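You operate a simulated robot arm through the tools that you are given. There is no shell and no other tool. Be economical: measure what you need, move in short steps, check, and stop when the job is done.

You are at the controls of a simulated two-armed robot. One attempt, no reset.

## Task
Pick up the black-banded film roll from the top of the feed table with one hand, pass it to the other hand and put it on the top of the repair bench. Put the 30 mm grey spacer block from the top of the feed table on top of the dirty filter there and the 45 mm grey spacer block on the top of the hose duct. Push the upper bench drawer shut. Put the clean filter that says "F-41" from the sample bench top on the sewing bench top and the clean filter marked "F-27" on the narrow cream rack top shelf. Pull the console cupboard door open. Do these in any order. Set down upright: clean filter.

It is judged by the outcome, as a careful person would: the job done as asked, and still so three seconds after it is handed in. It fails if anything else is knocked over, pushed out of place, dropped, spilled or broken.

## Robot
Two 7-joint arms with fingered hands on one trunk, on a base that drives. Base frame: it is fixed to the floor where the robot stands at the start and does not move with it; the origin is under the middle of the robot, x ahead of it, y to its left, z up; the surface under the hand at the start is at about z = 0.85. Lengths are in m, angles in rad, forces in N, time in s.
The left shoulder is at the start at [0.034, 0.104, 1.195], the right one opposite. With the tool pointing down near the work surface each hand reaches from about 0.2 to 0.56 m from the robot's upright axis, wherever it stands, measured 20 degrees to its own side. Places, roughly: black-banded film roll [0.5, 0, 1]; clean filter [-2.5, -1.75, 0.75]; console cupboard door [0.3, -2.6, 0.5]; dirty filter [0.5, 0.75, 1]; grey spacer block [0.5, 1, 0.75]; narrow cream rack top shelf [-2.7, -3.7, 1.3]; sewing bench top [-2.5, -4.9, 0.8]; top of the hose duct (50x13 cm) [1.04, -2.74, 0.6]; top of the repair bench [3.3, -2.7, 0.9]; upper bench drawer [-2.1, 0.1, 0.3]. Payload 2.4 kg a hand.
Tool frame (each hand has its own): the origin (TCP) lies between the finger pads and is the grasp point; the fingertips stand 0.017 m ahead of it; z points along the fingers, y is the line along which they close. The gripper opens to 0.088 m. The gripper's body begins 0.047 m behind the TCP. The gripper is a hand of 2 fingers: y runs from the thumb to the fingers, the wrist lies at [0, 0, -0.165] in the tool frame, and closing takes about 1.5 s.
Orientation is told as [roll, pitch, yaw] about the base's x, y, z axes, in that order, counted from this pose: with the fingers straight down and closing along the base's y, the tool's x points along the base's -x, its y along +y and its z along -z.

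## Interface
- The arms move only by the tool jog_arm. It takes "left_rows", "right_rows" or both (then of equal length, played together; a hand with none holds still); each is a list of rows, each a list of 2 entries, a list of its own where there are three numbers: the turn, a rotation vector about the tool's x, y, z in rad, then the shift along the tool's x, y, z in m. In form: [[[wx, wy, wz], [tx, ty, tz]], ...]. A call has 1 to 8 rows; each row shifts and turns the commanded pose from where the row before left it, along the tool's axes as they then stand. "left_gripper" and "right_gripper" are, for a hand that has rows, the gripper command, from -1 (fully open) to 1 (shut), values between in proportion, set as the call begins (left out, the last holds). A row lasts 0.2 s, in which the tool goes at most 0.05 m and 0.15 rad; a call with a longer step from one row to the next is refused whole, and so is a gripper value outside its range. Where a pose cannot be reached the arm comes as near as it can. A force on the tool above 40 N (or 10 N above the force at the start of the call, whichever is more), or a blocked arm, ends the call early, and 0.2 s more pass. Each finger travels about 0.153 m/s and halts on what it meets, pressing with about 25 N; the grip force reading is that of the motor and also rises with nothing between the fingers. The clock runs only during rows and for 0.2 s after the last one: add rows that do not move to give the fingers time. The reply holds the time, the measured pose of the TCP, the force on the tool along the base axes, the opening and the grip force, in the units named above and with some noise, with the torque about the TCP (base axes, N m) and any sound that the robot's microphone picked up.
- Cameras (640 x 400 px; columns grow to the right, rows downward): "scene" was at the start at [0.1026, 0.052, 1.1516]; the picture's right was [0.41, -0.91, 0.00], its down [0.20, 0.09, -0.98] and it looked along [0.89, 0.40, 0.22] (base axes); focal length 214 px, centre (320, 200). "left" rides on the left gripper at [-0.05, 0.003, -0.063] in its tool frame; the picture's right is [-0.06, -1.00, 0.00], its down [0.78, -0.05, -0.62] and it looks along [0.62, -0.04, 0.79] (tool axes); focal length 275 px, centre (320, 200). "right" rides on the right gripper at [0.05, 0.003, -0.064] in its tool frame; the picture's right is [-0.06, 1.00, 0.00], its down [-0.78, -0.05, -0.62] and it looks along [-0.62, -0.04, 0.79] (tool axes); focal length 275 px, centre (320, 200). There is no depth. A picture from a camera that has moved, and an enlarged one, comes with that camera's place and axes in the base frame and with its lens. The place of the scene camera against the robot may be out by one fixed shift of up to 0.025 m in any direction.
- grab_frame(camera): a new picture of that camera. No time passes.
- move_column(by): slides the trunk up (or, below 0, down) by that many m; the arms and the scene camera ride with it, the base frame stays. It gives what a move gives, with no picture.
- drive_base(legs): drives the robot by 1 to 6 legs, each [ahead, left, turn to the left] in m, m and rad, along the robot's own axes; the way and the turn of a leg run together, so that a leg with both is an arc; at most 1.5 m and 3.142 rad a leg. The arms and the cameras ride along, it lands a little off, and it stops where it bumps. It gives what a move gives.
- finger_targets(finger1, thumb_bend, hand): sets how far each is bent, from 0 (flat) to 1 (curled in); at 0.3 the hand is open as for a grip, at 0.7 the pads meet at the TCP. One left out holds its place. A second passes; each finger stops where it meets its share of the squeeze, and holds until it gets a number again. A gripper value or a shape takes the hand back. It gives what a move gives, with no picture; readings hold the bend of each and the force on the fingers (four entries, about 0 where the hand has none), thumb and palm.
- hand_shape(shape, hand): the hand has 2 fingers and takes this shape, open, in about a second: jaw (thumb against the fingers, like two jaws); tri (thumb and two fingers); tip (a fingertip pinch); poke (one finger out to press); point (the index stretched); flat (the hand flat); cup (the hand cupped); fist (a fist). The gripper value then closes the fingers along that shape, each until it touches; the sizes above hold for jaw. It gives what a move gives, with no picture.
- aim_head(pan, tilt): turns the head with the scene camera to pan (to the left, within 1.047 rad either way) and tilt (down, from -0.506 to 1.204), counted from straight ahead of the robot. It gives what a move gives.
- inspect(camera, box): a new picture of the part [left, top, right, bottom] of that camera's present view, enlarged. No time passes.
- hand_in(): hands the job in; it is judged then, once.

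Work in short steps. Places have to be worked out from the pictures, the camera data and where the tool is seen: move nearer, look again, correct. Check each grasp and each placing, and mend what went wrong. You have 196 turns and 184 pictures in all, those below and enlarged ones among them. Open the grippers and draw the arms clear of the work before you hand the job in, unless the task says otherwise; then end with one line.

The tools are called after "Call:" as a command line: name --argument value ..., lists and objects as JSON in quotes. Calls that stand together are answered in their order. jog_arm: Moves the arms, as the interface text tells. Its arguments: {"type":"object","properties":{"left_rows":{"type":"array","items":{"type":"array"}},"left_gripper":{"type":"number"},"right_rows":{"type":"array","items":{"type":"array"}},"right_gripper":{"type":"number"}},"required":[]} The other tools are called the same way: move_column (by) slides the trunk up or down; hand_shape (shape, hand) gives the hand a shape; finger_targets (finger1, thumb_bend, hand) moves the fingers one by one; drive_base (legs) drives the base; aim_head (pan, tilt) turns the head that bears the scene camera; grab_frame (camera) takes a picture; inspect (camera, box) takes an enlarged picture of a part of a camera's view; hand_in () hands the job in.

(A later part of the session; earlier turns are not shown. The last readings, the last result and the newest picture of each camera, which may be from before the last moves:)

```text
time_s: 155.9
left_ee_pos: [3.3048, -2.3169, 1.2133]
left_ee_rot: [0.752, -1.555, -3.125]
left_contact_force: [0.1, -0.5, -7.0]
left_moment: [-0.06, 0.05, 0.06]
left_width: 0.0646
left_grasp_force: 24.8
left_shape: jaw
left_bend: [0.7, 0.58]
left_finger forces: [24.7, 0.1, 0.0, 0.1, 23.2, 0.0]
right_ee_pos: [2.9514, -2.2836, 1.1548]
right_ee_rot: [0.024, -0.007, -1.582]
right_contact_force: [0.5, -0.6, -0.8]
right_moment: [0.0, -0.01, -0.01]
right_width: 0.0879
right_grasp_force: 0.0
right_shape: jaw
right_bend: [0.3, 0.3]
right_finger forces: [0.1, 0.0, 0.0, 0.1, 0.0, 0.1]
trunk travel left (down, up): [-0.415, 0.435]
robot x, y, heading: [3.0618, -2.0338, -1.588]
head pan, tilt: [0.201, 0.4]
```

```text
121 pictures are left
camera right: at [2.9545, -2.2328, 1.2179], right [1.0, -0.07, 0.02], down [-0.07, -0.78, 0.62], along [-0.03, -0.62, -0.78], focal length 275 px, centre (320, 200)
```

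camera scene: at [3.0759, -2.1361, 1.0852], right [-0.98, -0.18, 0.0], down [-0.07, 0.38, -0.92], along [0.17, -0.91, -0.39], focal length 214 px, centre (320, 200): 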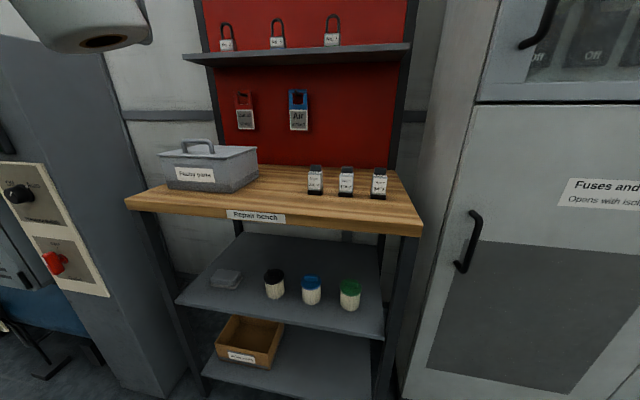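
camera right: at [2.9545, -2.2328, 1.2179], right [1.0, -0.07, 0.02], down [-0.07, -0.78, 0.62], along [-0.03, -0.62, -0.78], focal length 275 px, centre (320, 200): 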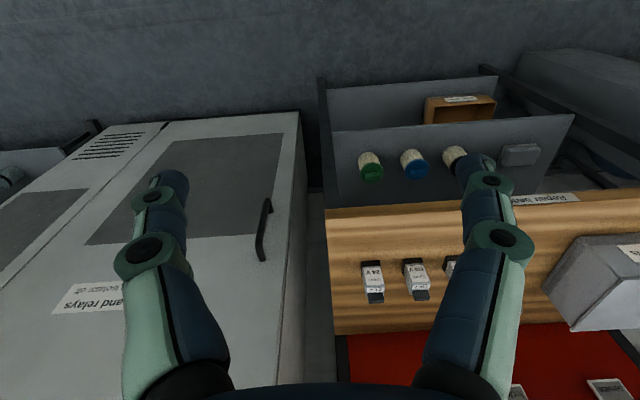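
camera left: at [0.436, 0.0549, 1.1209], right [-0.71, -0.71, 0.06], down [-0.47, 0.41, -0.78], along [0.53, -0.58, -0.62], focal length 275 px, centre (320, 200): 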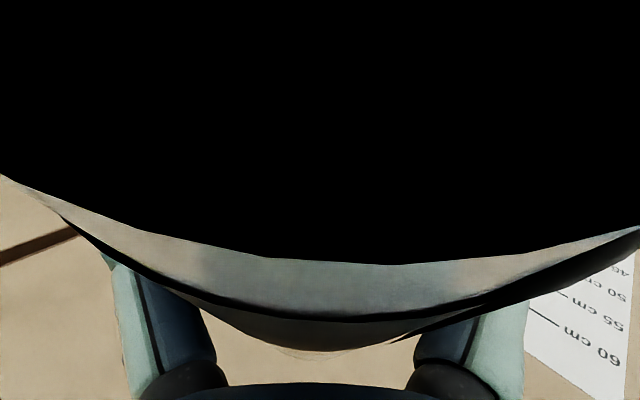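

Scene and hand cameras disagree on the bench's front edge (−2.47 vs −2.53). I shift the right hand forward 0.1 for a second view to triangulate.

Call:
jog_arm --right_rows '[[[0, 0, 0], [-0.04, 0.03, 0]], [[0, 0, 0], [-0.04, 0.03, 0]], [[0, 0, 0], [-0.04, 0.03, 0]]]'

Call:
grab_frame --camera "right"

```text
time_s: 156.7
left_ee_pos: [3.3053, -2.3171, 1.2137]
left_ee_rot: [0.754, -1.555, -3.127]
left_contact_force: [-0.5, 0.0, -6.5]
left_moment: [-0.09, 0.08, -0.03]
left_width: 0.0644
left_grasp_force: 25.0
left_shape: jaw
left_bend: [0.7, 0.58]
left_finger forces: [24.7, 0.1, 0.0, 0.0, 23.1, 0.0]
right_ee_pos: [3.0396, -2.4045, 1.1571]
right_ee_rot: [0.024, -0.008, -1.58]
right_contact_force: [0.6, 0.2, 0.3]
right_moment: [-0.03, 0.02, 0.02]
right_width: 0.088
right_grasp_force: 0.1
right_shape: jaw
right_bend: [0.3, 0.3]
right_finger forces: [0.0, 0.0, 0.0, 0.0, 0.0, 0.0]
trunk travel left (down, up): [-0.415, 0.435]
robot x, y, heading: [3.0601, -2.0331, -1.589]
head pan, tilt: [0.201, 0.4]
```

```text
120 pictures are left
camera right: at [3.0443, -2.3543, 1.2213], right [1.0, -0.07, 0.02], down [-0.07, -0.78, 0.62], along [-0.03, -0.62, -0.78], focal length 275 px, centre (320, 200)
```

right: 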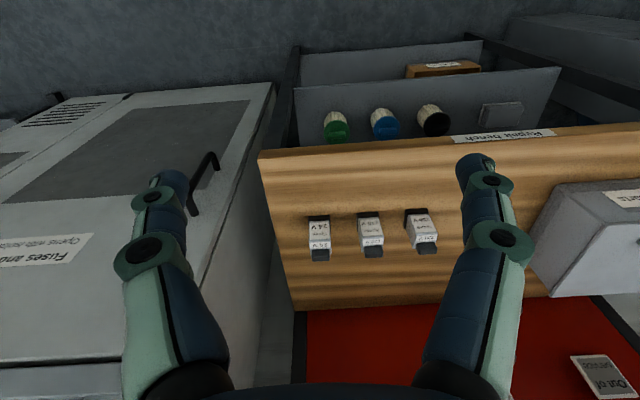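

Triangulated: bench top z ≈ 0.89, front edge y ≈ −2.535, cartridges' front at y ≈ −2.65 (x 3.02–3.19), tray from x ≈ 3.38. Target (3.275, −2.61). I draw the right hand back, drive 0.12 closer, and pitch the left hand down 0.33 to right the roll.

Call:
jog_arm --right_rows '[[[0, 0, 0], [0.04, -0.04, 0]], [[0, 0, 0], [0.04, -0.04, 0]], [[0, 0, 0], [0.04, -0.03, 0]], [[0, 0, 0], [0.03, 0, 0]]]' --left_rows '[[[0, 0.14, 0], [0, 0, 0]], [[0, 0.14, 0], [0, 0, 0]], [[0, 0.06, 0], [0, 0, 0]], [[0, 0, 0], [0, 0, 0]]]'

Call:
drive_base --legs '[[0.12, 0, 0]]'

Call:
aim_head --pan 0.5 --tilt 0.2

Call:
grab_frame --camera "scene"

```text
refused: row 1 steps farther than a row can; nothing moved
```

```text
time_s: 158.0
left_ee_pos: [3.3029, -2.4393, 1.2133]
left_ee_rot: [0.717, -1.557, -3.09]
left_contact_force: [-0.1, -0.5, -7.0]
left_moment: [-0.07, 0.1, -0.02]
left_width: 0.0645
left_grasp_force: 25.5
left_shape: jaw
left_bend: [0.7, 0.58]
left_finger forces: [24.6, 0.0, 0.1, 0.0, 23.2, 0.0]
right_ee_pos: [3.0382, -2.5257, 1.157]
right_ee_rot: [0.025, -0.009, -1.582]
right_contact_force: [-0.2, -1.2, -0.7]
right_moment: [0.0, 0.01, -0.01]
right_width: 0.088
right_grasp_force: 0.1
right_shape: jaw
right_bend: [0.3, 0.3]
right_finger forces: [0.0, 0.1, 0.0, 0.0, 0.1, 0.0]
trunk travel left (down, up): [-0.415, 0.435]
robot x, y, heading: [3.0597, -2.1528, -1.587]
head pan, tilt: [0.201, 0.4]
```

```text
time_s: 158.8
left_ee_pos: [3.3036, -2.4384, 1.2122]
left_ee_rot: [0.743, -1.555, -3.119]
left_contact_force: [0.4, 0.5, -7.0]
left_moment: [-0.05, 0.07, -0.02]
left_width: 0.0643
left_grasp_force: 25.4
left_shape: jaw
left_bend: [0.7, 0.58]
left_finger forces: [24.7, 0.1, 0.1, 0.0, 23.3, 0.0]
right_ee_pos: [3.0376, -2.525, 1.158]
right_ee_rot: [0.026, -0.007, -1.582]
right_contact_force: [0.7, 0.0, 0.6]
right_moment: [0.03, -0.02, 0.01]
right_width: 0.0881
right_grasp_force: 0.0
right_shape: jaw
right_bend: [0.3, 0.3]
right_finger forces: [0.0, 0.0, 0.0, 0.0, 0.0, 0.1]
trunk travel left (down, up): [-0.415, 0.435]
robot x, y, heading: [3.0563, -2.1535, -1.584]
head pan, tilt: [0.499, 0.201]
```

```text
119 pictures are left
camera scene: at [3.1003, -2.2483, 1.1037], right [-0.89, -0.46, 0.0], down [-0.09, 0.18, -0.98], along [0.45, -0.87, -0.2], focal length 214 px, centre (320, 200)
```

scene: 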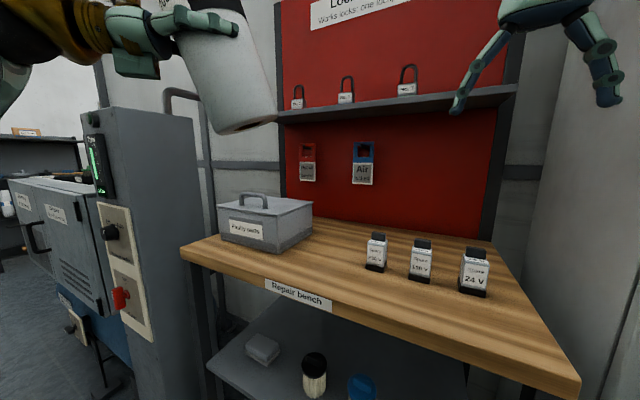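

The jog was refused (row too long) but all is clear. I redo it with shorter rows.

Call:
jog_arm --right_rows '[[[0, 0, 0], [0.035, -0.02, 0]], [[0, 0, 0], [0.035, -0.02, 0]], [[0, 0, 0], [0.035, -0.02, 0]], [[0, 0, 0], [0.035, -0.02, 0]]]' --left_rows '[[[0, 0.14, 0], [0, 0, 0]], [[0, 0.14, 0], [0, 0, 0]], [[0, 0.06, 0], [0, 0, 0]], [[0, 0, 0], [0, 0, 0]]]'

Call:
aim_head --pan 0.6 --tilt -0.05

Call:
grab_frame --camera "scene"

```text
time_s: 159.8
left_ee_pos: [3.3028, -2.4376, 1.2133]
left_ee_rot: [0.03, -1.218, -2.404]
left_contact_force: [0.5, -0.1, -7.5]
left_moment: [-0.01, 0.01, 0.01]
left_width: 0.0646
left_grasp_force: 25.1
left_shape: jaw
left_bend: [0.7, 0.58]
left_finger forces: [24.9, 0.0, 0.0, 0.1, 23.8, 0.0]
right_ee_pos: [2.9593, -2.3831, 1.1572]
right_ee_rot: [0.024, -0.007, -1.584]
right_contact_force: [-0.9, -0.4, 0.0]
right_moment: [-0.05, -0.02, -0.03]
right_width: 0.088
right_grasp_force: 0.1
right_shape: jaw
right_bend: [0.3, 0.3]
right_finger forces: [0.0, 0.0, 0.0, 0.1, 0.0, 0.1]
trunk travel left (down, up): [-0.415, 0.435]
robot x, y, heading: [3.0561, -2.1498, -1.586]
head pan, tilt: [0.499, 0.201]
```

```text
time_s: 160.5
left_ee_pos: [3.3034, -2.4373, 1.2135]
left_ee_rot: [0.03, -1.22, -2.401]
left_contact_force: [0.1, 0.0, -7.4]
left_moment: [-0.02, 0.01, 0.01]
left_width: 0.0644
left_grasp_force: 25.0
left_shape: jaw
left_bend: [0.7, 0.58]
left_finger forces: [24.7, 0.0, 0.0, 0.1, 23.7, 0.1]
right_ee_pos: [2.9602, -2.3829, 1.155]
right_ee_rot: [0.025, -0.006, -1.581]
right_contact_force: [0.0, 0.7, 0.3]
right_moment: [0.04, 0.04, 0.0]
right_width: 0.088
right_grasp_force: 0.0
right_shape: jaw
right_bend: [0.3, 0.3]
right_finger forces: [0.0, 0.0, 0.1, 0.0, 0.0, 0.1]
trunk travel left (down, up): [-0.415, 0.435]
robot x, y, heading: [3.061, -2.1556, -1.584]
head pan, tilt: [0.6, -0.051]
```

```text
118 pictures are left
camera scene: at [3.1009, -2.2479, 1.1053], right [-0.88, -0.47, 0.0], down [-0.09, 0.16, -0.98], along [0.46, -0.87, -0.18], focal length 214 px, centre (320, 200)
```

scene: 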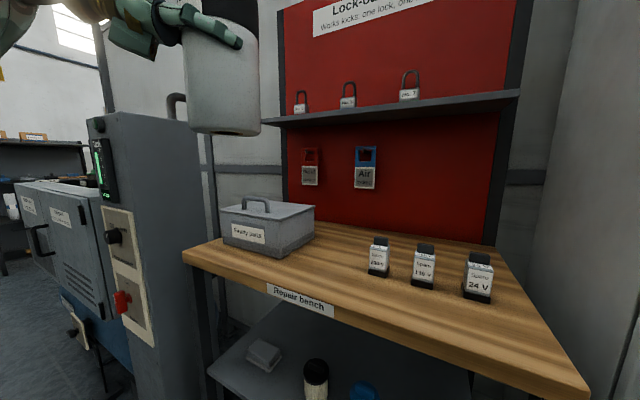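

The roll now hangs upright (moment ≈ 0). I move it over the target, then look with both cameras.

Call:
jog_arm --left_rows '[[[0, 0, 0], [-0.012, 0.026, 0.033]], [[0, 0, 0], [-0.012, 0.026, 0.033]], [[0, 0, 0], [-0.012, 0.026, 0.033]], [[0, 0, 0], [-0.012, 0.026, 0.033]], [[0, 0, 0], [0.0394, 0, 0.0144]], [[0, 0, 0], [0.0394, 0, 0.0144]], [[0, 0, 0], [0, 0, 0]]]'

Call:
aim_head --pan 0.5 --tilt 0.3

Call:
grab_frame --camera "scene"

Call:
grab_frame --camera "right"

```text
time_s: 162.1
left_ee_pos: [3.2747, -2.6112, 1.1287]
left_ee_rot: [0.03, -1.22, -2.401]
left_contact_force: [1.4, 0.3, -6.0]
left_moment: [-0.01, 0.02, -0.01]
left_width: 0.0642
left_grasp_force: 24.8
left_shape: jaw
left_bend: [0.7, 0.58]
left_finger forces: [26.3, 0.1, 0.0, 0.0, 24.9, 0.0]
right_ee_pos: [2.9593, -2.3832, 1.1562]
right_ee_rot: [0.025, -0.006, -1.58]
right_contact_force: [0.3, -0.5, 0.3]
right_moment: [0.0, -0.01, 0.03]
right_width: 0.0877
right_grasp_force: 0.0
right_shape: jaw
right_bend: [0.3, 0.3]
right_finger forces: [0.1, 0.0, 0.0, 0.1, 0.0, 0.0]
trunk travel left (down, up): [-0.415, 0.435]
robot x, y, heading: [3.0614, -2.1543, -1.584]
head pan, tilt: [0.6, -0.051]
```

```text
time_s: 163.0
left_ee_pos: [3.2754, -2.6111, 1.1296]
left_ee_rot: [0.028, -1.218, -2.4]
left_contact_force: [0.3, -0.7, -7.3]
left_moment: [-0.03, 0.05, 0.01]
left_width: 0.0642
left_grasp_force: 25.2
left_shape: jaw
left_bend: [0.7, 0.58]
left_finger forces: [26.2, 0.1, 0.0, 0.0, 24.9, 0.0]
right_ee_pos: [2.9598, -2.3848, 1.1556]
right_ee_rot: [0.024, -0.007, -1.58]
right_contact_force: [-0.2, -0.1, 0.2]
right_moment: [0.01, 0.0, -0.03]
right_width: 0.088
right_grasp_force: 0.1
right_shape: jaw
right_bend: [0.3, 0.3]
right_finger forces: [0.1, 0.0, 0.0, 0.0, 0.0, 0.0]
trunk travel left (down, up): [-0.415, 0.435]
robot x, y, heading: [3.061, -2.1539, -1.582]
head pan, tilt: [0.499, 0.3]
```

```text
117 pictures are left
camera scene: at [3.1005, -2.2486, 1.0945], right [-0.88, -0.47, 0.0], down [-0.14, 0.26, -0.96], along [0.45, -0.85, -0.3], focal length 214 px, centre (320, 200)
```

scene: 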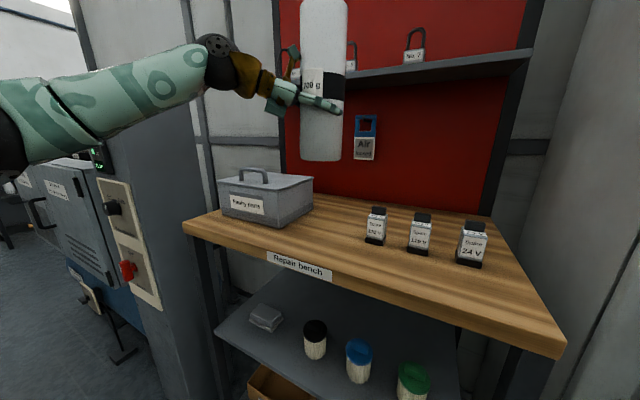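

```text
116 pictures are left
camera right: at [2.9635, -2.3332, 1.2193], right [1.0, -0.07, 0.02], down [-0.07, -0.78, 0.62], along [-0.03, -0.62, -0.78], focal length 275 px, centre (320, 200)
```

right: 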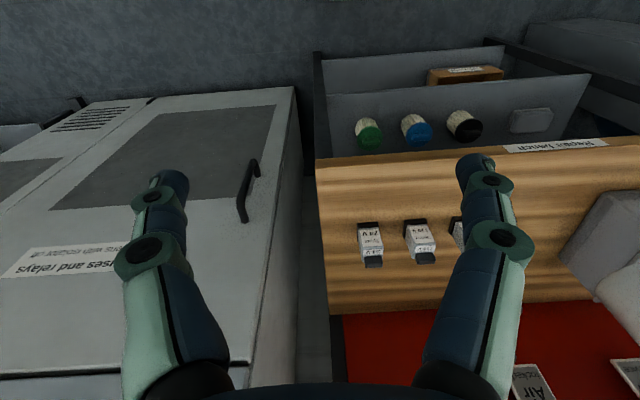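

Upright and well placed over the gap. Lower 0.13, then finely.

Call:
jog_arm --left_rows '[[[0, 0, 0], [0.0394, 0, 0.0144]], [[0, 0, 0], [0.0394, 0, 0.0144]], [[0, 0, 0], [0.0394, 0, 0.0144]], [[0, 0, 0], [0.0094, 0, 0.0034]], [[0, 0, 0], [0, 0, 0]]]'

Call:
grab_frame --camera "scene"

```text
time_s: 164.2
left_ee_pos: [3.2768, -2.6108, 0.9935]
left_ee_rot: [0.03, -1.219, -2.404]
left_contact_force: [-0.1, -0.6, -7.2]
left_moment: [0.0, 0.03, 0.01]
left_width: 0.0645
left_grasp_force: 24.7
left_shape: jaw
left_bend: [0.7, 0.58]
left_finger forces: [26.0, 0.1, 0.0, 0.0, 24.8, 0.0]
right_ee_pos: [2.9584, -2.384, 1.1565]
right_ee_rot: [0.025, -0.006, -1.581]
right_contact_force: [0.3, 0.3, -0.2]
right_moment: [-0.03, 0.01, 0.01]
right_width: 0.0879
right_grasp_force: 0.1
right_shape: jaw
right_bend: [0.3, 0.3]
right_finger forces: [0.0, 0.1, 0.0, 0.0, 0.0, 0.1]
trunk travel left (down, up): [-0.415, 0.435]
robot x, y, heading: [3.0609, -2.1529, -1.586]
head pan, tilt: [0.499, 0.3]
```

```text
115 pictures are left
camera scene: at [3.1004, -2.2486, 1.0945], right [-0.89, -0.46, 0.0], down [-0.14, 0.26, -0.96], along [0.44, -0.85, -0.3], focal length 214 px, centre (320, 200)
```

scene: 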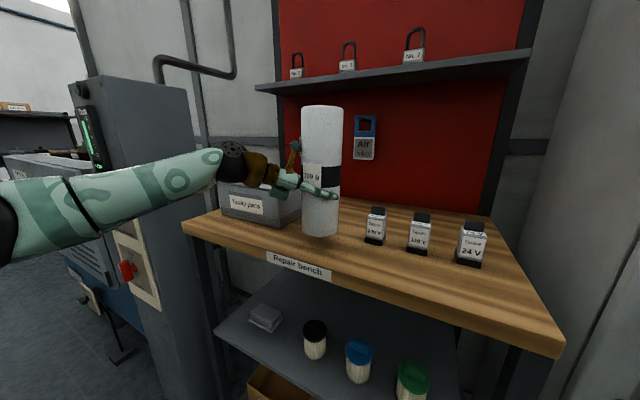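

Close above the wood. Small steps down until contact.

Call:
jog_arm --left_rows '[[[0, 0, 0], [0.0056, 0, 0.002]], [[0, 0, 0], [0.0056, 0, 0.002]], [[0, 0, 0], [0.0047, 0, 0.0017]], [[0, 0, 0], [0.0047, 0, 0.0017]], [[0, 0, 0], [0.0047, 0, 0.0017]], [[0, 0, 0], [0, 0, 0]]]'

Call:
inspect --camera "scene" --box '[220, 90, 420, 290]'

```text
time_s: 165.6
left_ee_pos: [3.2761, -2.6128, 0.9655]
left_ee_rot: [0.028, -1.219, -2.402]
left_contact_force: [-0.5, -0.2, -7.1]
left_moment: [-0.06, 0.02, -0.06]
left_width: 0.0643
left_grasp_force: 24.5
left_shape: jaw
left_bend: [0.7, 0.58]
left_finger forces: [26.0, 0.0, 0.0, 0.0, 24.8, 0.0]
right_ee_pos: [2.9608, -2.3834, 1.1557]
right_ee_rot: [0.024, -0.006, -1.583]
right_contact_force: [-0.2, -0.1, -0.2]
right_moment: [0.01, -0.01, -0.01]
right_width: 0.0881
right_grasp_force: 0.1
right_shape: jaw
right_bend: [0.3, 0.3]
right_finger forces: [0.0, 0.0, 0.0, 0.0, 0.0, 0.0]
trunk travel left (down, up): [-0.415, 0.435]
robot x, y, heading: [3.0592, -2.1526, -1.586]
head pan, tilt: [0.499, 0.3]
```

```text
2.00 times, centred on (320, 190) of scene
camera zoom: at [3.1004, -2.2487, 1.0944], right [-0.89, -0.46, 0.0], down [-0.14, 0.26, -0.96], along [0.44, -0.85, -0.3], focal length 429 px, centre (320, 220)
```

zoom: 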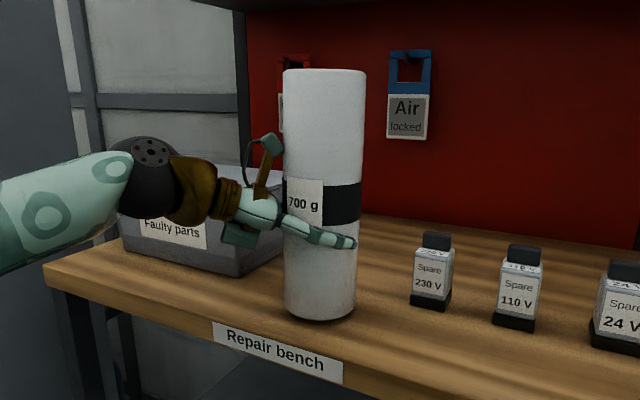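

Still 7 N of weight – not in contact. Continue down.

Call:
jog_arm --left_rows '[[[0, 0, 0], [0.0038, 0, 0.0014]], [[0, 0, 0], [0.0038, 0, 0.0014]], [[0, 0, 0], [0.0038, 0, 0.0014]], [[0, 0, 0], [0.0038, 0, 0.0014]], [[0, 0, 0], [0, 0, 0]]]'

Call:
inspect --camera "scene" --box '[220, 90, 420, 290]'

```text
time_s: 166.8
left_ee_pos: [3.276, -2.6108, 0.9557]
left_ee_rot: [0.052, -1.228, -2.419]
left_contact_force: [4.8, 1.1, 37.6]
left_moment: [-0.74, 0.68, 0.11]
left_width: 0.064
left_grasp_force: 24.9
left_shape: jaw
left_bend: [0.7, 0.58]
left_finger forces: [28.3, 0.1, 0.0, 0.0, 24.6, 0.0]
right_ee_pos: [2.9588, -2.3804, 1.1579]
right_ee_rot: [0.025, -0.011, -1.581]
right_contact_force: [0.3, -1.0, -0.3]
right_moment: [0.01, -0.03, 0.01]
right_width: 0.0879
right_grasp_force: 0.0
right_shape: jaw
right_bend: [0.3, 0.3]
right_finger forces: [0.0, 0.0, 0.1, 0.0, 0.0, 0.0]
trunk travel left (down, up): [-0.415, 0.435]
robot x, y, heading: [3.0565, -2.1514, -1.59]
head pan, tilt: [0.499, 0.3]
```

```text
2.00 times, centred on (320, 190) of scene
camera zoom: at [3.0998, -2.2457, 1.0952], right [-0.89, -0.46, 0.0], down [-0.14, 0.26, -0.96], along [0.44, -0.85, -0.29], focal length 429 px, centre (320, 220)
```

zoom: 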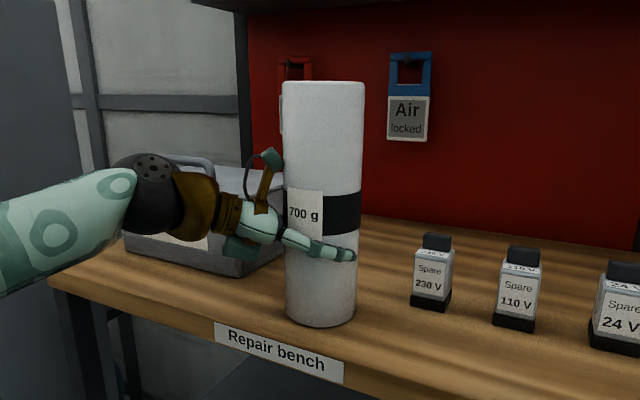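

Firm contact, roll upright. I relieve 3 mm, check force.

Call:
jog_arm --left_rows '[[[0, 0, 0], [-0.0024, 0, -0.0009]], [[0, 0, 0], [0, 0, 0]]]'

```text
time_s: 167.4
left_ee_pos: [3.2758, -2.6101, 0.9567]
left_ee_rot: [0.043, -1.225, -2.412]
left_contact_force: [3.3, -1.4, 32.5]
left_moment: [-0.92, 0.64, 0.11]
left_width: 0.0641
left_grasp_force: 24.4
left_shape: jaw
left_bend: [0.7, 0.58]
left_finger forces: [29.6, 0.1, 0.1, 0.0, 24.7, 0.0]
right_ee_pos: [2.9587, -2.3805, 1.1564]
right_ee_rot: [0.028, -0.008, -1.582]
right_contact_force: [0.1, 0.1, 0.5]
right_moment: [0.01, -0.03, 0.0]
right_width: 0.088
right_grasp_force: 0.2
right_shape: jaw
right_bend: [0.3, 0.3]
right_finger forces: [0.1, 0.0, 0.0, 0.0, 0.1, 0.0]
trunk travel left (down, up): [-0.415, 0.435]
robot x, y, heading: [3.0577, -2.1541, -1.59]
head pan, tilt: [0.499, 0.3]
```

Call:
jog_arm --left_rows '[[[0, 0, 0], [-0.0028, 0, -0.001]], [[0, 0, 0], [-0.0019, 0, -0.0007]], [[0, 0, 0], [0, 0, 0]]]'

Call:
grab_frame --camera "left"

Call:
inspect --camera "scene" --box '[220, 90, 420, 290]'

```text
time_s: 168.2
left_ee_pos: [3.276, -2.6112, 0.9576]
left_ee_rot: [0.029, -1.216, -2.4]
left_contact_force: [-1.0, -5.6, 8.3]
left_moment: [-0.69, 0.42, 0.07]
left_width: 0.0644
left_grasp_force: 25.4
left_shape: jaw
left_bend: [0.7, 0.58]
left_finger forces: [29.2, 0.0, 0.0, 0.1, 25.6, 0.1]
right_ee_pos: [2.9588, -2.3833, 1.1552]
right_ee_rot: [0.024, -0.008, -1.58]
right_contact_force: [-0.5, -0.7, -0.6]
right_moment: [-0.02, -0.01, 0.0]
right_width: 0.0879
right_grasp_force: 0.1
right_shape: jaw
right_bend: [0.3, 0.3]
right_finger forces: [0.0, 0.0, 0.0, 0.0, 0.0, 0.0]
trunk travel left (down, up): [-0.415, 0.435]
robot x, y, heading: [3.057, -2.1536, -1.59]
head pan, tilt: [0.499, 0.3]
```

```text
112 pictures are left
camera left: at [3.3073, -2.5837, 1.0272], right [-0.71, 0.7, 0.05], down [0.58, 0.62, -0.52], along [-0.4, -0.34, -0.85], focal length 275 px, centre (320, 200)
```

left: 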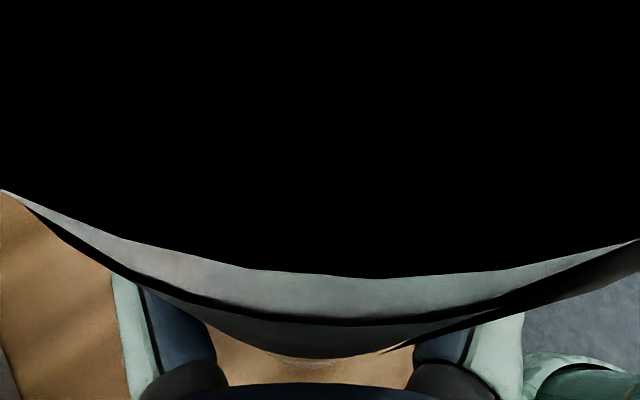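

```text
2.00 times, centred on (320, 190) of scene
camera zoom: at [3.0997, -2.2482, 1.0944], right [-0.89, -0.46, 0.0], down [-0.14, 0.26, -0.96], along [0.44, -0.85, -0.3], focal length 429 px, centre (320, 220)
```

zoom: 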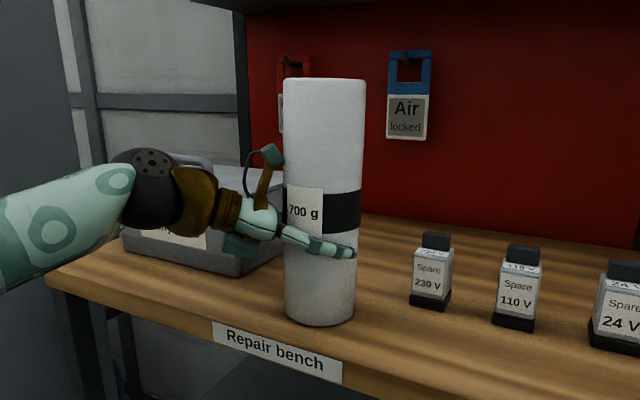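

Light contact now, roll upright. Open the left hand and check before retreating.

Call:
jog_arm --left_rows '[[[0, 0, 0], [0, 0, 0]], [[0, 0, 0], [0, 0, 0]], [[0, 0, 0], [0, 0, 0]], [[0, 0, 0], [0, 0, 0]], [[0, 0, 0], [0, 0, 0]]]' --left_gripper -1

Call:
inspect --camera "scene" --box '[220, 90, 420, 290]'

Call:
grab_frame --camera "left"

```text
time_s: 169.4
left_ee_pos: [3.2764, -2.6106, 0.9582]
left_ee_rot: [0.032, -1.219, -2.401]
left_contact_force: [0.9, 2.3, -1.0]
left_moment: [-0.1, 0.02, -0.01]
left_width: 0.088
left_grasp_force: 0.0
left_shape: jaw
left_bend: [0.3, 0.3]
left_finger forces: [0.3, 0.0, 0.0, 0.1, 1.5, 0.0]
right_ee_pos: [2.9585, -2.3819, 1.1567]
right_ee_rot: [0.025, -0.006, -1.58]
right_contact_force: [0.0, 0.0, 0.3]
right_moment: [0.0, -0.02, 0.01]
right_width: 0.0879
right_grasp_force: 0.1
right_shape: jaw
right_bend: [0.3, 0.3]
right_finger forces: [0.0, 0.1, 0.1, 0.0, 0.1, 0.1]
trunk travel left (down, up): [-0.415, 0.435]
robot x, y, heading: [3.0573, -2.1525, -1.584]
head pan, tilt: [0.499, 0.3]
```

```text
2.00 times, centred on (320, 190) of scene
camera zoom: at [3.1002, -2.2481, 1.0945], right [-0.89, -0.46, 0.0], down [-0.14, 0.26, -0.96], along [0.44, -0.85, -0.3], focal length 429 px, centre (320, 220)
```

zoom: 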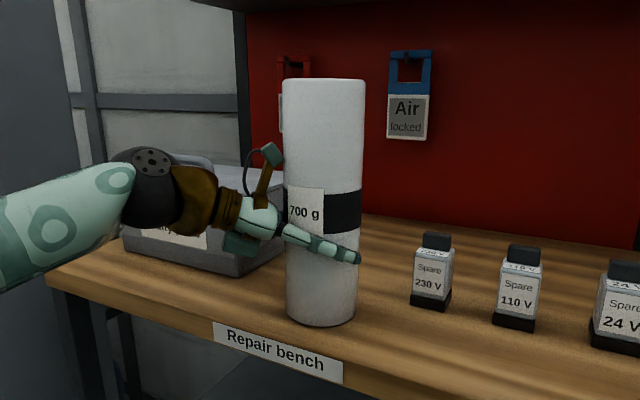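

```text
109 pictures are left
camera left: at [3.308, -2.5837, 1.0282], right [-0.71, 0.7, 0.05], down [0.58, 0.62, -0.52], along [-0.4, -0.34, -0.85], focal length 275 px, centre (320, 200)
```

left: 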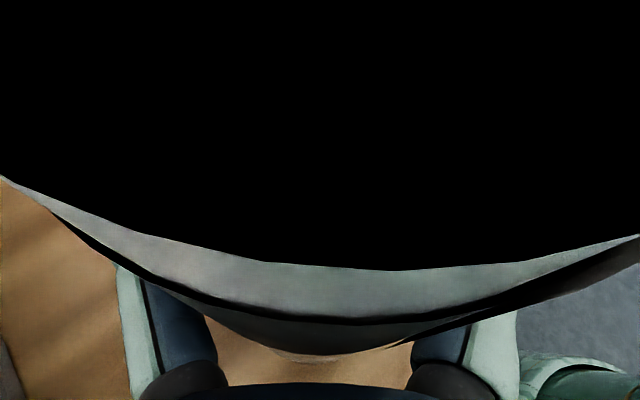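

Standing on its own; one finger (thumb) still brushes it. I shift the hand 3 mm toward the thumb side, then retreat along the approach line.

Call:
jog_arm --left_rows '[[[0, 0, 0], [0, -0.003, 0]], [[0, 0, 0], [0.0034, 0, -0.0094]], [[0, 0, 0], [0.0068, 0, -0.0188]], [[0, 0, 0], [0.0103, 0, -0.0282]], [[0, 0, 0], [0.0103, 0, -0.0282]], [[0, 0, 0], [0.0103, 0, -0.0282]], [[0, 0, 0], [0.0103, 0, -0.0282]]]'

Call:
grab_frame --camera "scene"

Call:
grab_frame --camera "left"

```text
time_s: 171.0
left_ee_pos: [3.3818, -2.5041, 0.9585]
left_ee_rot: [0.034, -1.221, -2.402]
left_contact_force: [-1.0, 1.1, -0.5]
left_moment: [0.0, 0.04, -0.02]
left_width: 0.0877
left_grasp_force: 0.1
left_shape: jaw
left_bend: [0.3, 0.3]
left_finger forces: [0.0, 0.1, 0.1, 0.1, 0.0, 0.0]
right_ee_pos: [2.959, -2.3836, 1.156]
right_ee_rot: [0.024, -0.006, -1.581]
right_contact_force: [0.2, 0.9, -0.5]
right_moment: [-0.01, -0.01, -0.01]
right_width: 0.0881
right_grasp_force: 0.2
right_shape: jaw
right_bend: [0.3, 0.3]
right_finger forces: [0.1, 0.0, 0.0, 0.1, 0.0, 0.1]
trunk travel left (down, up): [-0.415, 0.435]
robot x, y, heading: [3.0604, -2.1536, -1.589]
head pan, tilt: [0.499, 0.3]
```

```text
108 pictures are left
camera scene: at [3.1002, -2.2481, 1.0945], right [-0.89, -0.46, 0.0], down [-0.14, 0.26, -0.96], along [0.44, -0.85, -0.3], focal length 214 px, centre (320, 200)
```

scene: 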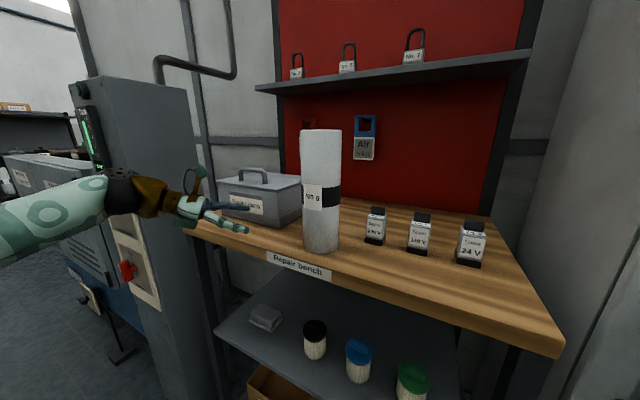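

```text
107 pictures are left
camera left: at [3.4134, -2.4769, 1.0285], right [-0.71, 0.7, 0.05], down [0.58, 0.62, -0.52], along [-0.4, -0.34, -0.85], focal length 275 px, centre (320, 200)
```

left: 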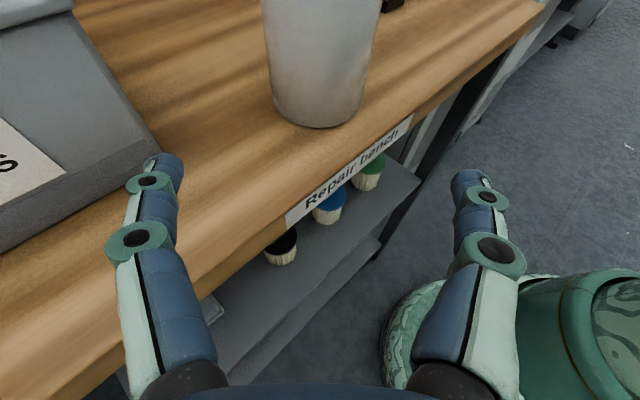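

The roll stands upright on the bench. I back the robot straight out 0.45 m, then tuck the arms.

Call:
drive_base --legs '[[-0.4, 0, 0]]'

Call:
grab_frame --camera "scene"

```text
time_s: 173.5
left_ee_pos: [3.3874, -2.1052, 0.9586]
left_ee_rot: [0.033, -1.22, -2.406]
left_contact_force: [0.2, -0.7, 0.1]
left_moment: [-0.02, 0.02, -0.02]
left_width: 0.088
left_grasp_force: 0.1
left_shape: jaw
left_bend: [0.3, 0.3]
left_finger forces: [0.1, 0.0, 0.1, 0.0, 0.0, 0.0]
right_ee_pos: [2.9663, -1.9825, 1.156]
right_ee_rot: [0.024, -0.008, -1.586]
right_contact_force: [0.4, 0.7, 0.4]
right_moment: [-0.01, -0.01, -0.02]
right_width: 0.088
right_grasp_force: 0.0
right_shape: jaw
right_bend: [0.3, 0.3]
right_finger forces: [0.0, 0.0, 0.0, 0.0, 0.1, 0.0]
trunk travel left (down, up): [-0.415, 0.435]
robot x, y, heading: [3.0686, -1.7534, -1.59]
head pan, tilt: [0.499, 0.3]
```

```text
106 pictures are left
camera scene: at [3.1069, -1.8476, 1.0946], right [-0.89, -0.46, 0.0], down [-0.14, 0.26, -0.96], along [0.44, -0.85, -0.3], focal length 214 px, centre (320, 200)
```

scene: 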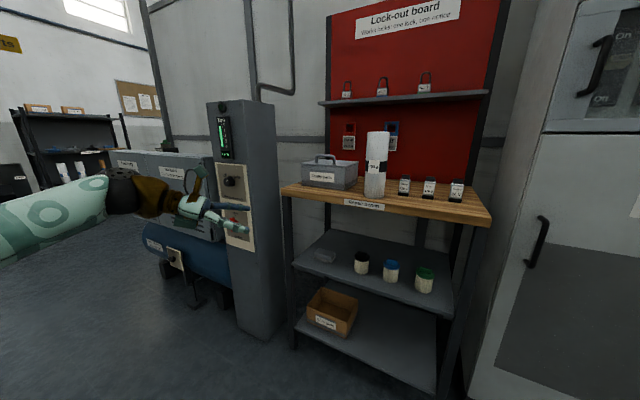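

All good there. Next the cupboard door: I reorient the left hand to point straight ahead (horizontal), and drive sideways along the aisle to x ≈ −0.13.

Call:
jog_arm --left_rows '[[[0, -0.118, 0], [0, 0, 0]], [[0, -0.118, 0], [0, 0, 0]], [[0, -0.118, 0], [0, 0, 0]], [[-0.15, 0, 0], [0, 0, 0]], [[-0.15, 0, 0], [0, 0, 0]], [[-0.15, 0, 0], [0, 0, 0]], [[-0.15, 0, 0], [0, 0, 0]], [[-0.15, 0, 0], [0, 0, 0]]]'

Call:
drive_base --legs '[[0, -1.5, 0], [0, -1.5, 0], [0, -0.2, 0]]'

Call:
aim_head --pan 0.0 --tilt 0.55

Call:
grab_frame --camera "scene"

```text
time_s: 175.3
left_ee_pos: [3.3875, -2.104, 0.9582]
left_ee_rot: [2.611, -1.558, 2.054]
left_contact_force: [0.3, 0.3, -0.3]
left_moment: [0.0, 0.0, -0.02]
left_width: 0.0881
left_grasp_force: 0.0
left_shape: jaw
left_bend: [0.3, 0.3]
left_finger forces: [0.0, 0.1, 0.0, 0.0, 0.1, 0.0]
right_ee_pos: [2.9654, -1.9823, 1.1564]
right_ee_rot: [0.025, -0.008, -1.585]
right_contact_force: [0.0, 0.1, -0.5]
right_moment: [-0.01, 0.01, -0.01]
right_width: 0.088
right_grasp_force: 0.1
right_shape: jaw
right_bend: [0.3, 0.3]
right_finger forces: [0.1, 0.0, 0.1, 0.0, 0.1, 0.0]
trunk travel left (down, up): [-0.415, 0.435]
robot x, y, heading: [3.0673, -1.7519, -1.59]
head pan, tilt: [0.499, 0.3]
```

```text
time_s: 191.0
left_ee_pos: [0.172, -2.0468, 0.9588]
left_ee_rot: [2.521, -1.558, 2.128]
left_contact_force: [0.1, 0.7, -0.6]
left_moment: [-0.01, 0.02, 0.0]
left_width: 0.0879
left_grasp_force: 0.2
left_shape: jaw
left_bend: [0.3, 0.3]
left_finger forces: [0.0, 0.0, 0.0, 0.0, 0.1, 0.1]
right_ee_pos: [-0.2482, -1.92, 1.1567]
right_ee_rot: [0.024, -0.006, -1.595]
right_contact_force: [0.7, 1.1, -0.6]
right_moment: [-0.02, -0.01, 0.0]
right_width: 0.0881
right_grasp_force: 0.0
right_shape: jaw
right_bend: [0.3, 0.3]
right_finger forces: [0.0, 0.0, 0.1, 0.1, 0.0, 0.1]
trunk travel left (down, up): [-0.415, 0.435]
robot x, y, heading: [-0.1461, -1.6918, -1.598]
head pan, tilt: [0.499, 0.3]
```

```text
time_s: 191.9
left_ee_pos: [0.1726, -2.0469, 0.9582]
left_ee_rot: [2.549, -1.559, 2.097]
left_contact_force: [-0.8, 0.6, -0.7]
left_moment: [-0.02, 0.01, 0.0]
left_width: 0.0878
left_grasp_force: 0.0
left_shape: jaw
left_bend: [0.3, 0.3]
left_finger forces: [0.1, 0.0, 0.1, 0.1, 0.0, 0.1]
right_ee_pos: [-0.2476, -1.9199, 1.1564]
right_ee_rot: [0.024, -0.008, -1.596]
right_contact_force: [-0.2, -0.8, 1.1]
right_moment: [0.02, -0.03, -0.02]
right_width: 0.0879
right_grasp_force: 0.0
right_shape: jaw
right_bend: [0.3, 0.3]
right_finger forces: [0.0, 0.0, 0.1, 0.1, 0.0, 0.0]
trunk travel left (down, up): [-0.415, 0.435]
robot x, y, heading: [-0.1463, -1.6918, -1.604]
head pan, tilt: [0.0, 0.55]
```

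```text
105 pictures are left
camera scene: at [-0.1505, -1.7935, 1.0716], right [-1.0, 0.03, 0.0], down [0.01, 0.52, -0.85], along [-0.02, -0.85, -0.52], focal length 214 px, centre (320, 200)
```

scene: 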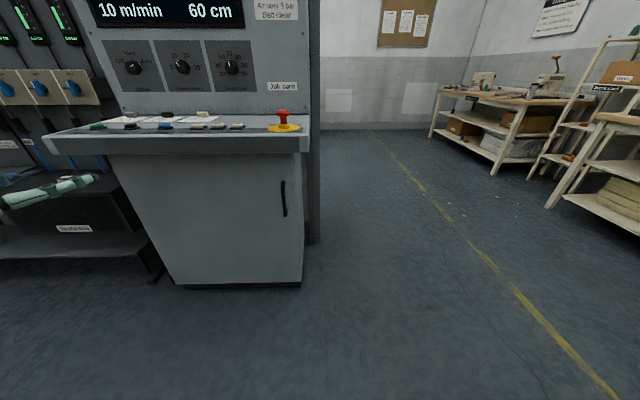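

Handle at about (−0.015, −2.58, 0.60). I lower the trunk 0.355, move the left hand in front of the handle and look through its camera.

Call:
move_column --by -0.355

Call:
jog_arm --left_rows '[[[0, 0, 0], [0, -0.035, 0.02]], [[0, 0, 0], [0, -0.035, 0.02]], [[0, 0, 0], [0, -0.035, 0.02]], [[0, 0, 0], [0, -0.035, 0.02]], [[0, 0, 0], [0, -0.035, 0]], [[-0.02, 0, 0], [0, 0, 0]]]'

Call:
grab_frame --camera "left"

```text
time_s: 195.4
left_ee_pos: [0.1726, -2.0466, 0.604]
left_ee_rot: [2.561, -1.559, 2.086]
left_contact_force: [0.4, 0.0, 0.3]
left_moment: [0.04, 0.0, 0.03]
left_width: 0.0879
left_grasp_force: 0.1
left_shape: jaw
left_bend: [0.3, 0.3]
left_finger forces: [0.0, 0.0, 0.0, 0.1, 0.1, 0.0]
right_ee_pos: [-0.2474, -1.9355, 0.7882]
right_ee_rot: [0.024, 0.069, -1.595]
right_contact_force: [-0.2, 0.4, 0.9]
right_moment: [0.02, 0.0, -0.01]
right_width: 0.088
right_grasp_force: 0.0
right_shape: jaw
right_bend: [0.3, 0.3]
right_finger forces: [0.0, 0.0, 0.0, 0.0, 0.0, 0.0]
trunk travel left (down, up): [-0.06, 0.79]
robot x, y, heading: [-0.1452, -1.6933, -1.604]
head pan, tilt: [0.0, 0.55]
```

```text
time_s: 196.7
left_ee_pos: [0.004, -2.1175, 0.606]
left_ee_rot: [1.692, -1.418, 2.905]
left_contact_force: [-0.2, -0.2, 0.5]
left_moment: [-0.03, -0.03, 0.0]
left_width: 0.0879
left_grasp_force: 0.1
left_shape: jaw
left_bend: [0.3, 0.3]
left_finger forces: [0.0, 0.1, 0.0, 0.0, 0.0, 0.1]
right_ee_pos: [-0.2481, -1.9349, 0.7873]
right_ee_rot: [0.024, 0.069, -1.594]
right_contact_force: [0.4, 0.3, -0.2]
right_moment: [0.0, 0.03, -0.02]
right_width: 0.0884
right_grasp_force: 0.0
right_shape: jaw
right_bend: [0.3, 0.3]
right_finger forces: [0.0, 0.0, 0.1, 0.0, 0.0, 0.1]
trunk travel left (down, up): [-0.06, 0.79]
robot x, y, heading: [-0.1457, -1.6936, -1.598]
head pan, tilt: [0.0, 0.55]
stopped in row 6 (left hand): the arm was blocked; the commanded pose is now the measured one
```

```text
104 pictures are left
camera left: at [0.007, -2.054, 0.6565], right [-0.99, 0.11, -0.09], down [0.14, 0.59, -0.79], along [-0.04, -0.8, -0.6], focal length 275 px, centre (320, 200)
```

left: 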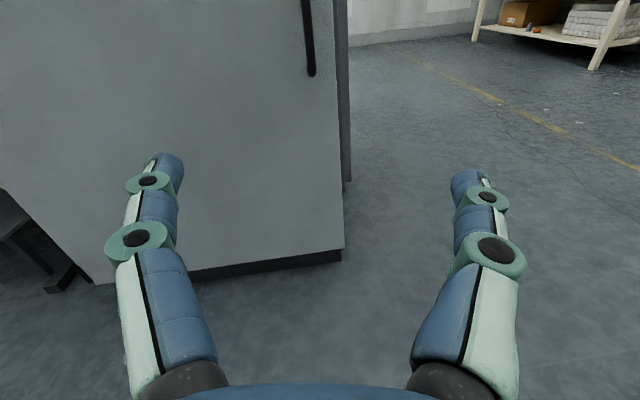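

The elbow met its own body, slight roll only. Handle's lower end is at about (−0.027, −2.57, 0.54). I extend the arm forward and shift toward it.

Call:
jog_arm --left_rows '[[[0, 0, 0], [0, 0, 0.04]], [[0, 0, 0], [0, -0.01, 0.04]], [[0, 0, 0], [0, -0.01, 0.04]], [[0, 0, 0], [0, -0.01, 0]]]'

Call:
drive_base --legs '[[0.2, 0, 0]]'

Call:
grab_frame --camera "left"

```text
time_s: 197.3
left_ee_pos: [0.0023, -2.1309, 0.5333]
left_ee_rot: [0.783, -1.296, -2.504]
left_contact_force: [0.3, -0.3, 0.0]
left_moment: [-0.01, 0.01, 0.0]
left_width: 0.0879
left_grasp_force: 0.1
left_shape: jaw
left_bend: [0.3, 0.3]
left_finger forces: [0.0, 0.0, 0.0, 0.1, 0.0, 0.1]
right_ee_pos: [-0.2488, -1.9357, 0.7911]
right_ee_rot: [0.025, 0.066, -1.594]
right_contact_force: [-0.2, -0.2, 0.1]
right_moment: [-0.01, -0.04, 0.01]
right_width: 0.088
right_grasp_force: 0.1
right_shape: jaw
right_bend: [0.3, 0.3]
right_finger forces: [0.1, 0.0, 0.0, 0.0, 0.0, 0.1]
trunk travel left (down, up): [-0.06, 0.79]
robot x, y, heading: [-0.1472, -1.6932, -1.594]
head pan, tilt: [0.0, 0.55]
stopped in row 2 (left hand): the arm was blocked; the commanded pose is now the measured one
```

```text
time_s: 198.9
left_ee_pos: [-0.003, -2.3278, 0.5302]
left_ee_rot: [0.768, -1.291, -2.488]
left_contact_force: [-0.1, 0.2, 0.2]
left_moment: [-0.02, -0.02, 0.02]
left_width: 0.088
left_grasp_force: 0.0
left_shape: jaw
left_bend: [0.3, 0.3]
left_finger forces: [0.0, 0.0, 0.1, 0.1, 0.0, 0.0]
right_ee_pos: [-0.2541, -2.135, 0.7891]
right_ee_rot: [0.024, 0.068, -1.592]
right_contact_force: [0.5, -0.2, 0.4]
right_moment: [-0.01, -0.02, 0.0]
right_width: 0.0879
right_grasp_force: 0.1
right_shape: jaw
right_bend: [0.3, 0.3]
right_finger forces: [0.1, 0.1, 0.0, 0.0, 0.1, 0.0]
trunk travel left (down, up): [-0.06, 0.79]
robot x, y, heading: [-0.1542, -1.8919, -1.597]
head pan, tilt: [0.0, 0.55]
```

```text
103 pictures are left
camera left: at [-0.0038, -2.2762, 0.5928], right [-0.98, 0.15, -0.13], down [0.2, 0.74, -0.64], along [0.0, -0.65, -0.76], focal length 275 px, centre (320, 200)
```

left: 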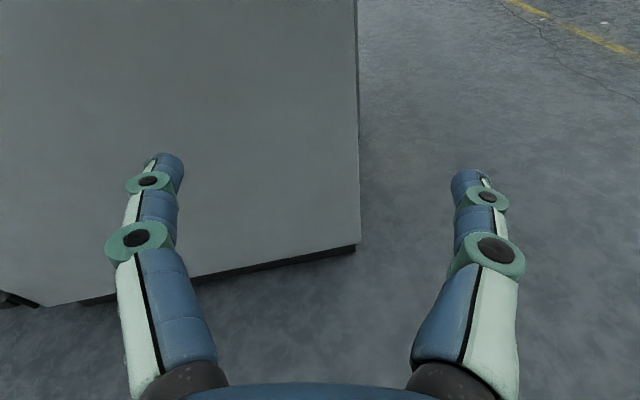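

The arm is being hindered and drooped. I look at the left arm with the head.

Call:
aim_head --pan 0.6 --tilt 0.9

Call:
grab_frame --camera "scene"

```text
time_s: 199.9
left_ee_pos: [-0.0032, -2.3284, 0.5295]
left_ee_rot: [0.76, -1.289, -2.481]
left_contact_force: [-0.9, 0.2, -0.2]
left_moment: [0.0, 0.02, 0.02]
left_width: 0.0879
left_grasp_force: 0.2
left_shape: jaw
left_bend: [0.3, 0.3]
left_finger forces: [0.1, 0.0, 0.1, 0.0, 0.0, 0.0]
right_ee_pos: [-0.2539, -2.1354, 0.7903]
right_ee_rot: [0.024, 0.067, -1.593]
right_contact_force: [0.4, 0.2, 0.5]
right_moment: [0.0, -0.01, -0.02]
right_width: 0.0885
right_grasp_force: 0.0
right_shape: jaw
right_bend: [0.3, 0.3]
right_finger forces: [0.0, 0.1, 0.0, 0.1, 0.1, 0.0]
trunk travel left (down, up): [-0.06, 0.79]
robot x, y, heading: [-0.1515, -1.8891, -1.601]
head pan, tilt: [0.6, 0.901]
```

```text
102 pictures are left
camera scene: at [-0.1133, -1.9814, 0.6913], right [-0.84, -0.54, 0.0], down [-0.42, 0.66, -0.62], along [0.34, -0.52, -0.78], focal length 214 px, centre (320, 200)
```

scene: 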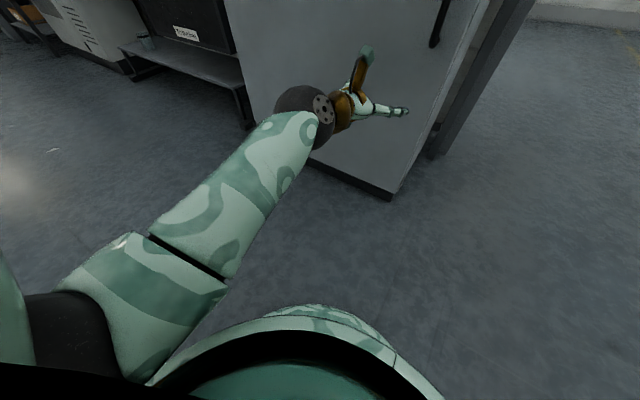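

With the trunk that low the elbow hits the robot's own base. I back off, raise the trunk 0.17 and use a hand pitched ~40° down instead.

Call:
move_column --by 0.17

Call:
jog_arm --left_rows '[[[0, 0.12, 0], [0, 0, 0]], [[0, 0.12, 0], [0, 0, 0]], [[0, 0.12, 0], [0, 0, 0]], [[0, 0.12, 0], [0, 0, 0]]]'

Call:
grab_frame --camera "left"

```text
time_s: 201.8
left_ee_pos: [-0.004, -2.3286, 0.6978]
left_ee_rot: [0.763, -1.29, -2.481]
left_contact_force: [0.1, 0.0, 0.6]
left_moment: [0.01, 0.0, 0.01]
left_width: 0.0879
left_grasp_force: 0.1
left_shape: jaw
left_bend: [0.3, 0.3]
left_finger forces: [0.0, 0.0, 0.0, 0.0, 0.0, 0.0]
right_ee_pos: [-0.2541, -2.1365, 0.959]
right_ee_rot: [0.025, 0.07, -1.593]
right_contact_force: [0.4, 0.0, -0.6]
right_moment: [0.0, -0.01, -0.02]
right_width: 0.0881
right_grasp_force: 0.2
right_shape: jaw
right_bend: [0.3, 0.3]
right_finger forces: [0.1, 0.1, 0.0, 0.0, 0.0, 0.0]
trunk travel left (down, up): [-0.23, 0.62]
robot x, y, heading: [-0.1468, -1.893, -1.595]
head pan, tilt: [0.6, 0.901]
```

```text
time_s: 202.7
left_ee_pos: [0.0417, -2.3249, 0.6954]
left_ee_rot: [0.588, -0.877, -2.246]
left_contact_force: [0.2, -0.5, -0.7]
left_moment: [0.01, 0.03, 0.02]
left_width: 0.0877
left_grasp_force: 0.1
left_shape: jaw
left_bend: [0.3, 0.3]
left_finger forces: [0.0, 0.0, 0.1, 0.0, 0.0, 0.1]
right_ee_pos: [-0.2532, -2.1355, 0.9584]
right_ee_rot: [0.025, 0.071, -1.594]
right_contact_force: [0.0, 0.3, -0.3]
right_moment: [0.01, 0.01, 0.0]
right_width: 0.088
right_grasp_force: 0.1
right_shape: jaw
right_bend: [0.3, 0.3]
right_finger forces: [0.0, 0.0, 0.0, 0.0, 0.0, 0.0]
trunk travel left (down, up): [-0.23, 0.62]
robot x, y, heading: [-0.147, -1.8907, -1.602]
head pan, tilt: [0.6, 0.901]
stopped in row 4 (left hand): the arm was blocked; the commanded pose is now the measured one
```

```text
101 pictures are left
camera left: at [0.0223, -2.2966, 0.7693], right [-0.94, 0.16, -0.31], down [0.25, 0.92, -0.29], along [0.24, -0.35, -0.91], focal length 275 px, centre (320, 200)
```

left: 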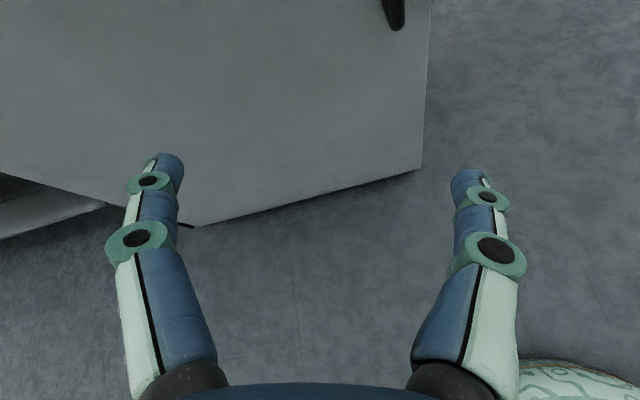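

Still hindered. I view the left arm to understand, after raising the trunk further.

Call:
move_column --by 0.2

Call:
aim_head --pan 1.0 --tilt 0.8

Call:
grab_frame --camera "scene"

```text
time_s: 204.8
left_ee_pos: [0.0582, -2.3213, 0.8924]
left_ee_rot: [0.64, -0.832, -2.285]
left_contact_force: [-0.8, -0.6, 0.5]
left_moment: [-0.02, 0.01, 0.06]
left_width: 0.0879
left_grasp_force: 0.0
left_shape: jaw
left_bend: [0.3, 0.3]
left_finger forces: [0.1, 0.0, 0.0, 0.1, 0.1, 0.0]
right_ee_pos: [-0.2533, -2.1352, 1.1574]
right_ee_rot: [0.024, 0.068, -1.595]
right_contact_force: [-0.4, -0.6, 0.7]
right_moment: [0.04, 0.03, -0.03]
right_width: 0.088
right_grasp_force: 0.0
right_shape: jaw
right_bend: [0.3, 0.3]
right_finger forces: [0.0, 0.0, 0.1, 0.1, 0.0, 0.1]
trunk travel left (down, up): [-0.43, 0.42]
robot x, y, heading: [-0.1509, -1.8899, -1.598]
head pan, tilt: [0.6, 0.901]
```

```text
time_s: 205.7
left_ee_pos: [0.0589, -2.3214, 0.8934]
left_ee_rot: [0.644, -0.836, -2.286]
left_contact_force: [0.5, -0.9, -0.3]
left_moment: [0.03, 0.04, -0.01]
left_width: 0.0879
left_grasp_force: 0.1
left_shape: jaw
left_bend: [0.3, 0.3]
left_finger forces: [0.1, 0.1, 0.0, 0.1, 0.0, 0.1]
right_ee_pos: [-0.255, -2.1358, 1.16]
right_ee_rot: [0.024, 0.07, -1.593]
right_contact_force: [-0.5, -0.1, 0.4]
right_moment: [0.0, 0.03, 0.01]
right_width: 0.088
right_grasp_force: 0.0
right_shape: jaw
right_bend: [0.3, 0.3]
right_finger forces: [0.0, 0.0, 0.0, 0.1, 0.1, 0.0]
trunk travel left (down, up): [-0.43, 0.42]
robot x, y, heading: [-0.151, -1.8919, -1.595]
head pan, tilt: [1.0, 0.799]
```

```text
100 pictures are left
camera scene: at [-0.1091, -1.965, 1.0592], right [-0.81, -0.58, 0.0], down [-0.45, 0.63, -0.64], along [0.37, -0.52, -0.77], focal length 214 px, centre (320, 200)
```

scene: 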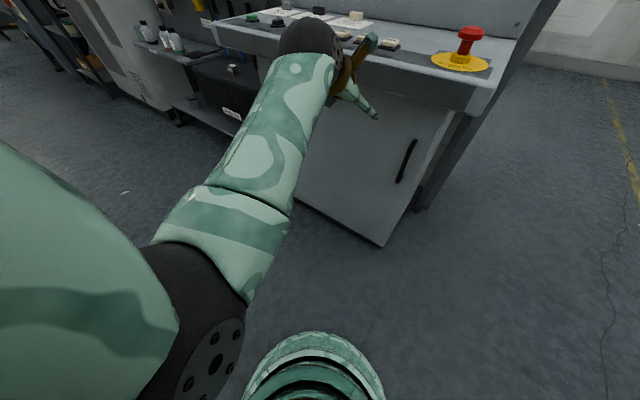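

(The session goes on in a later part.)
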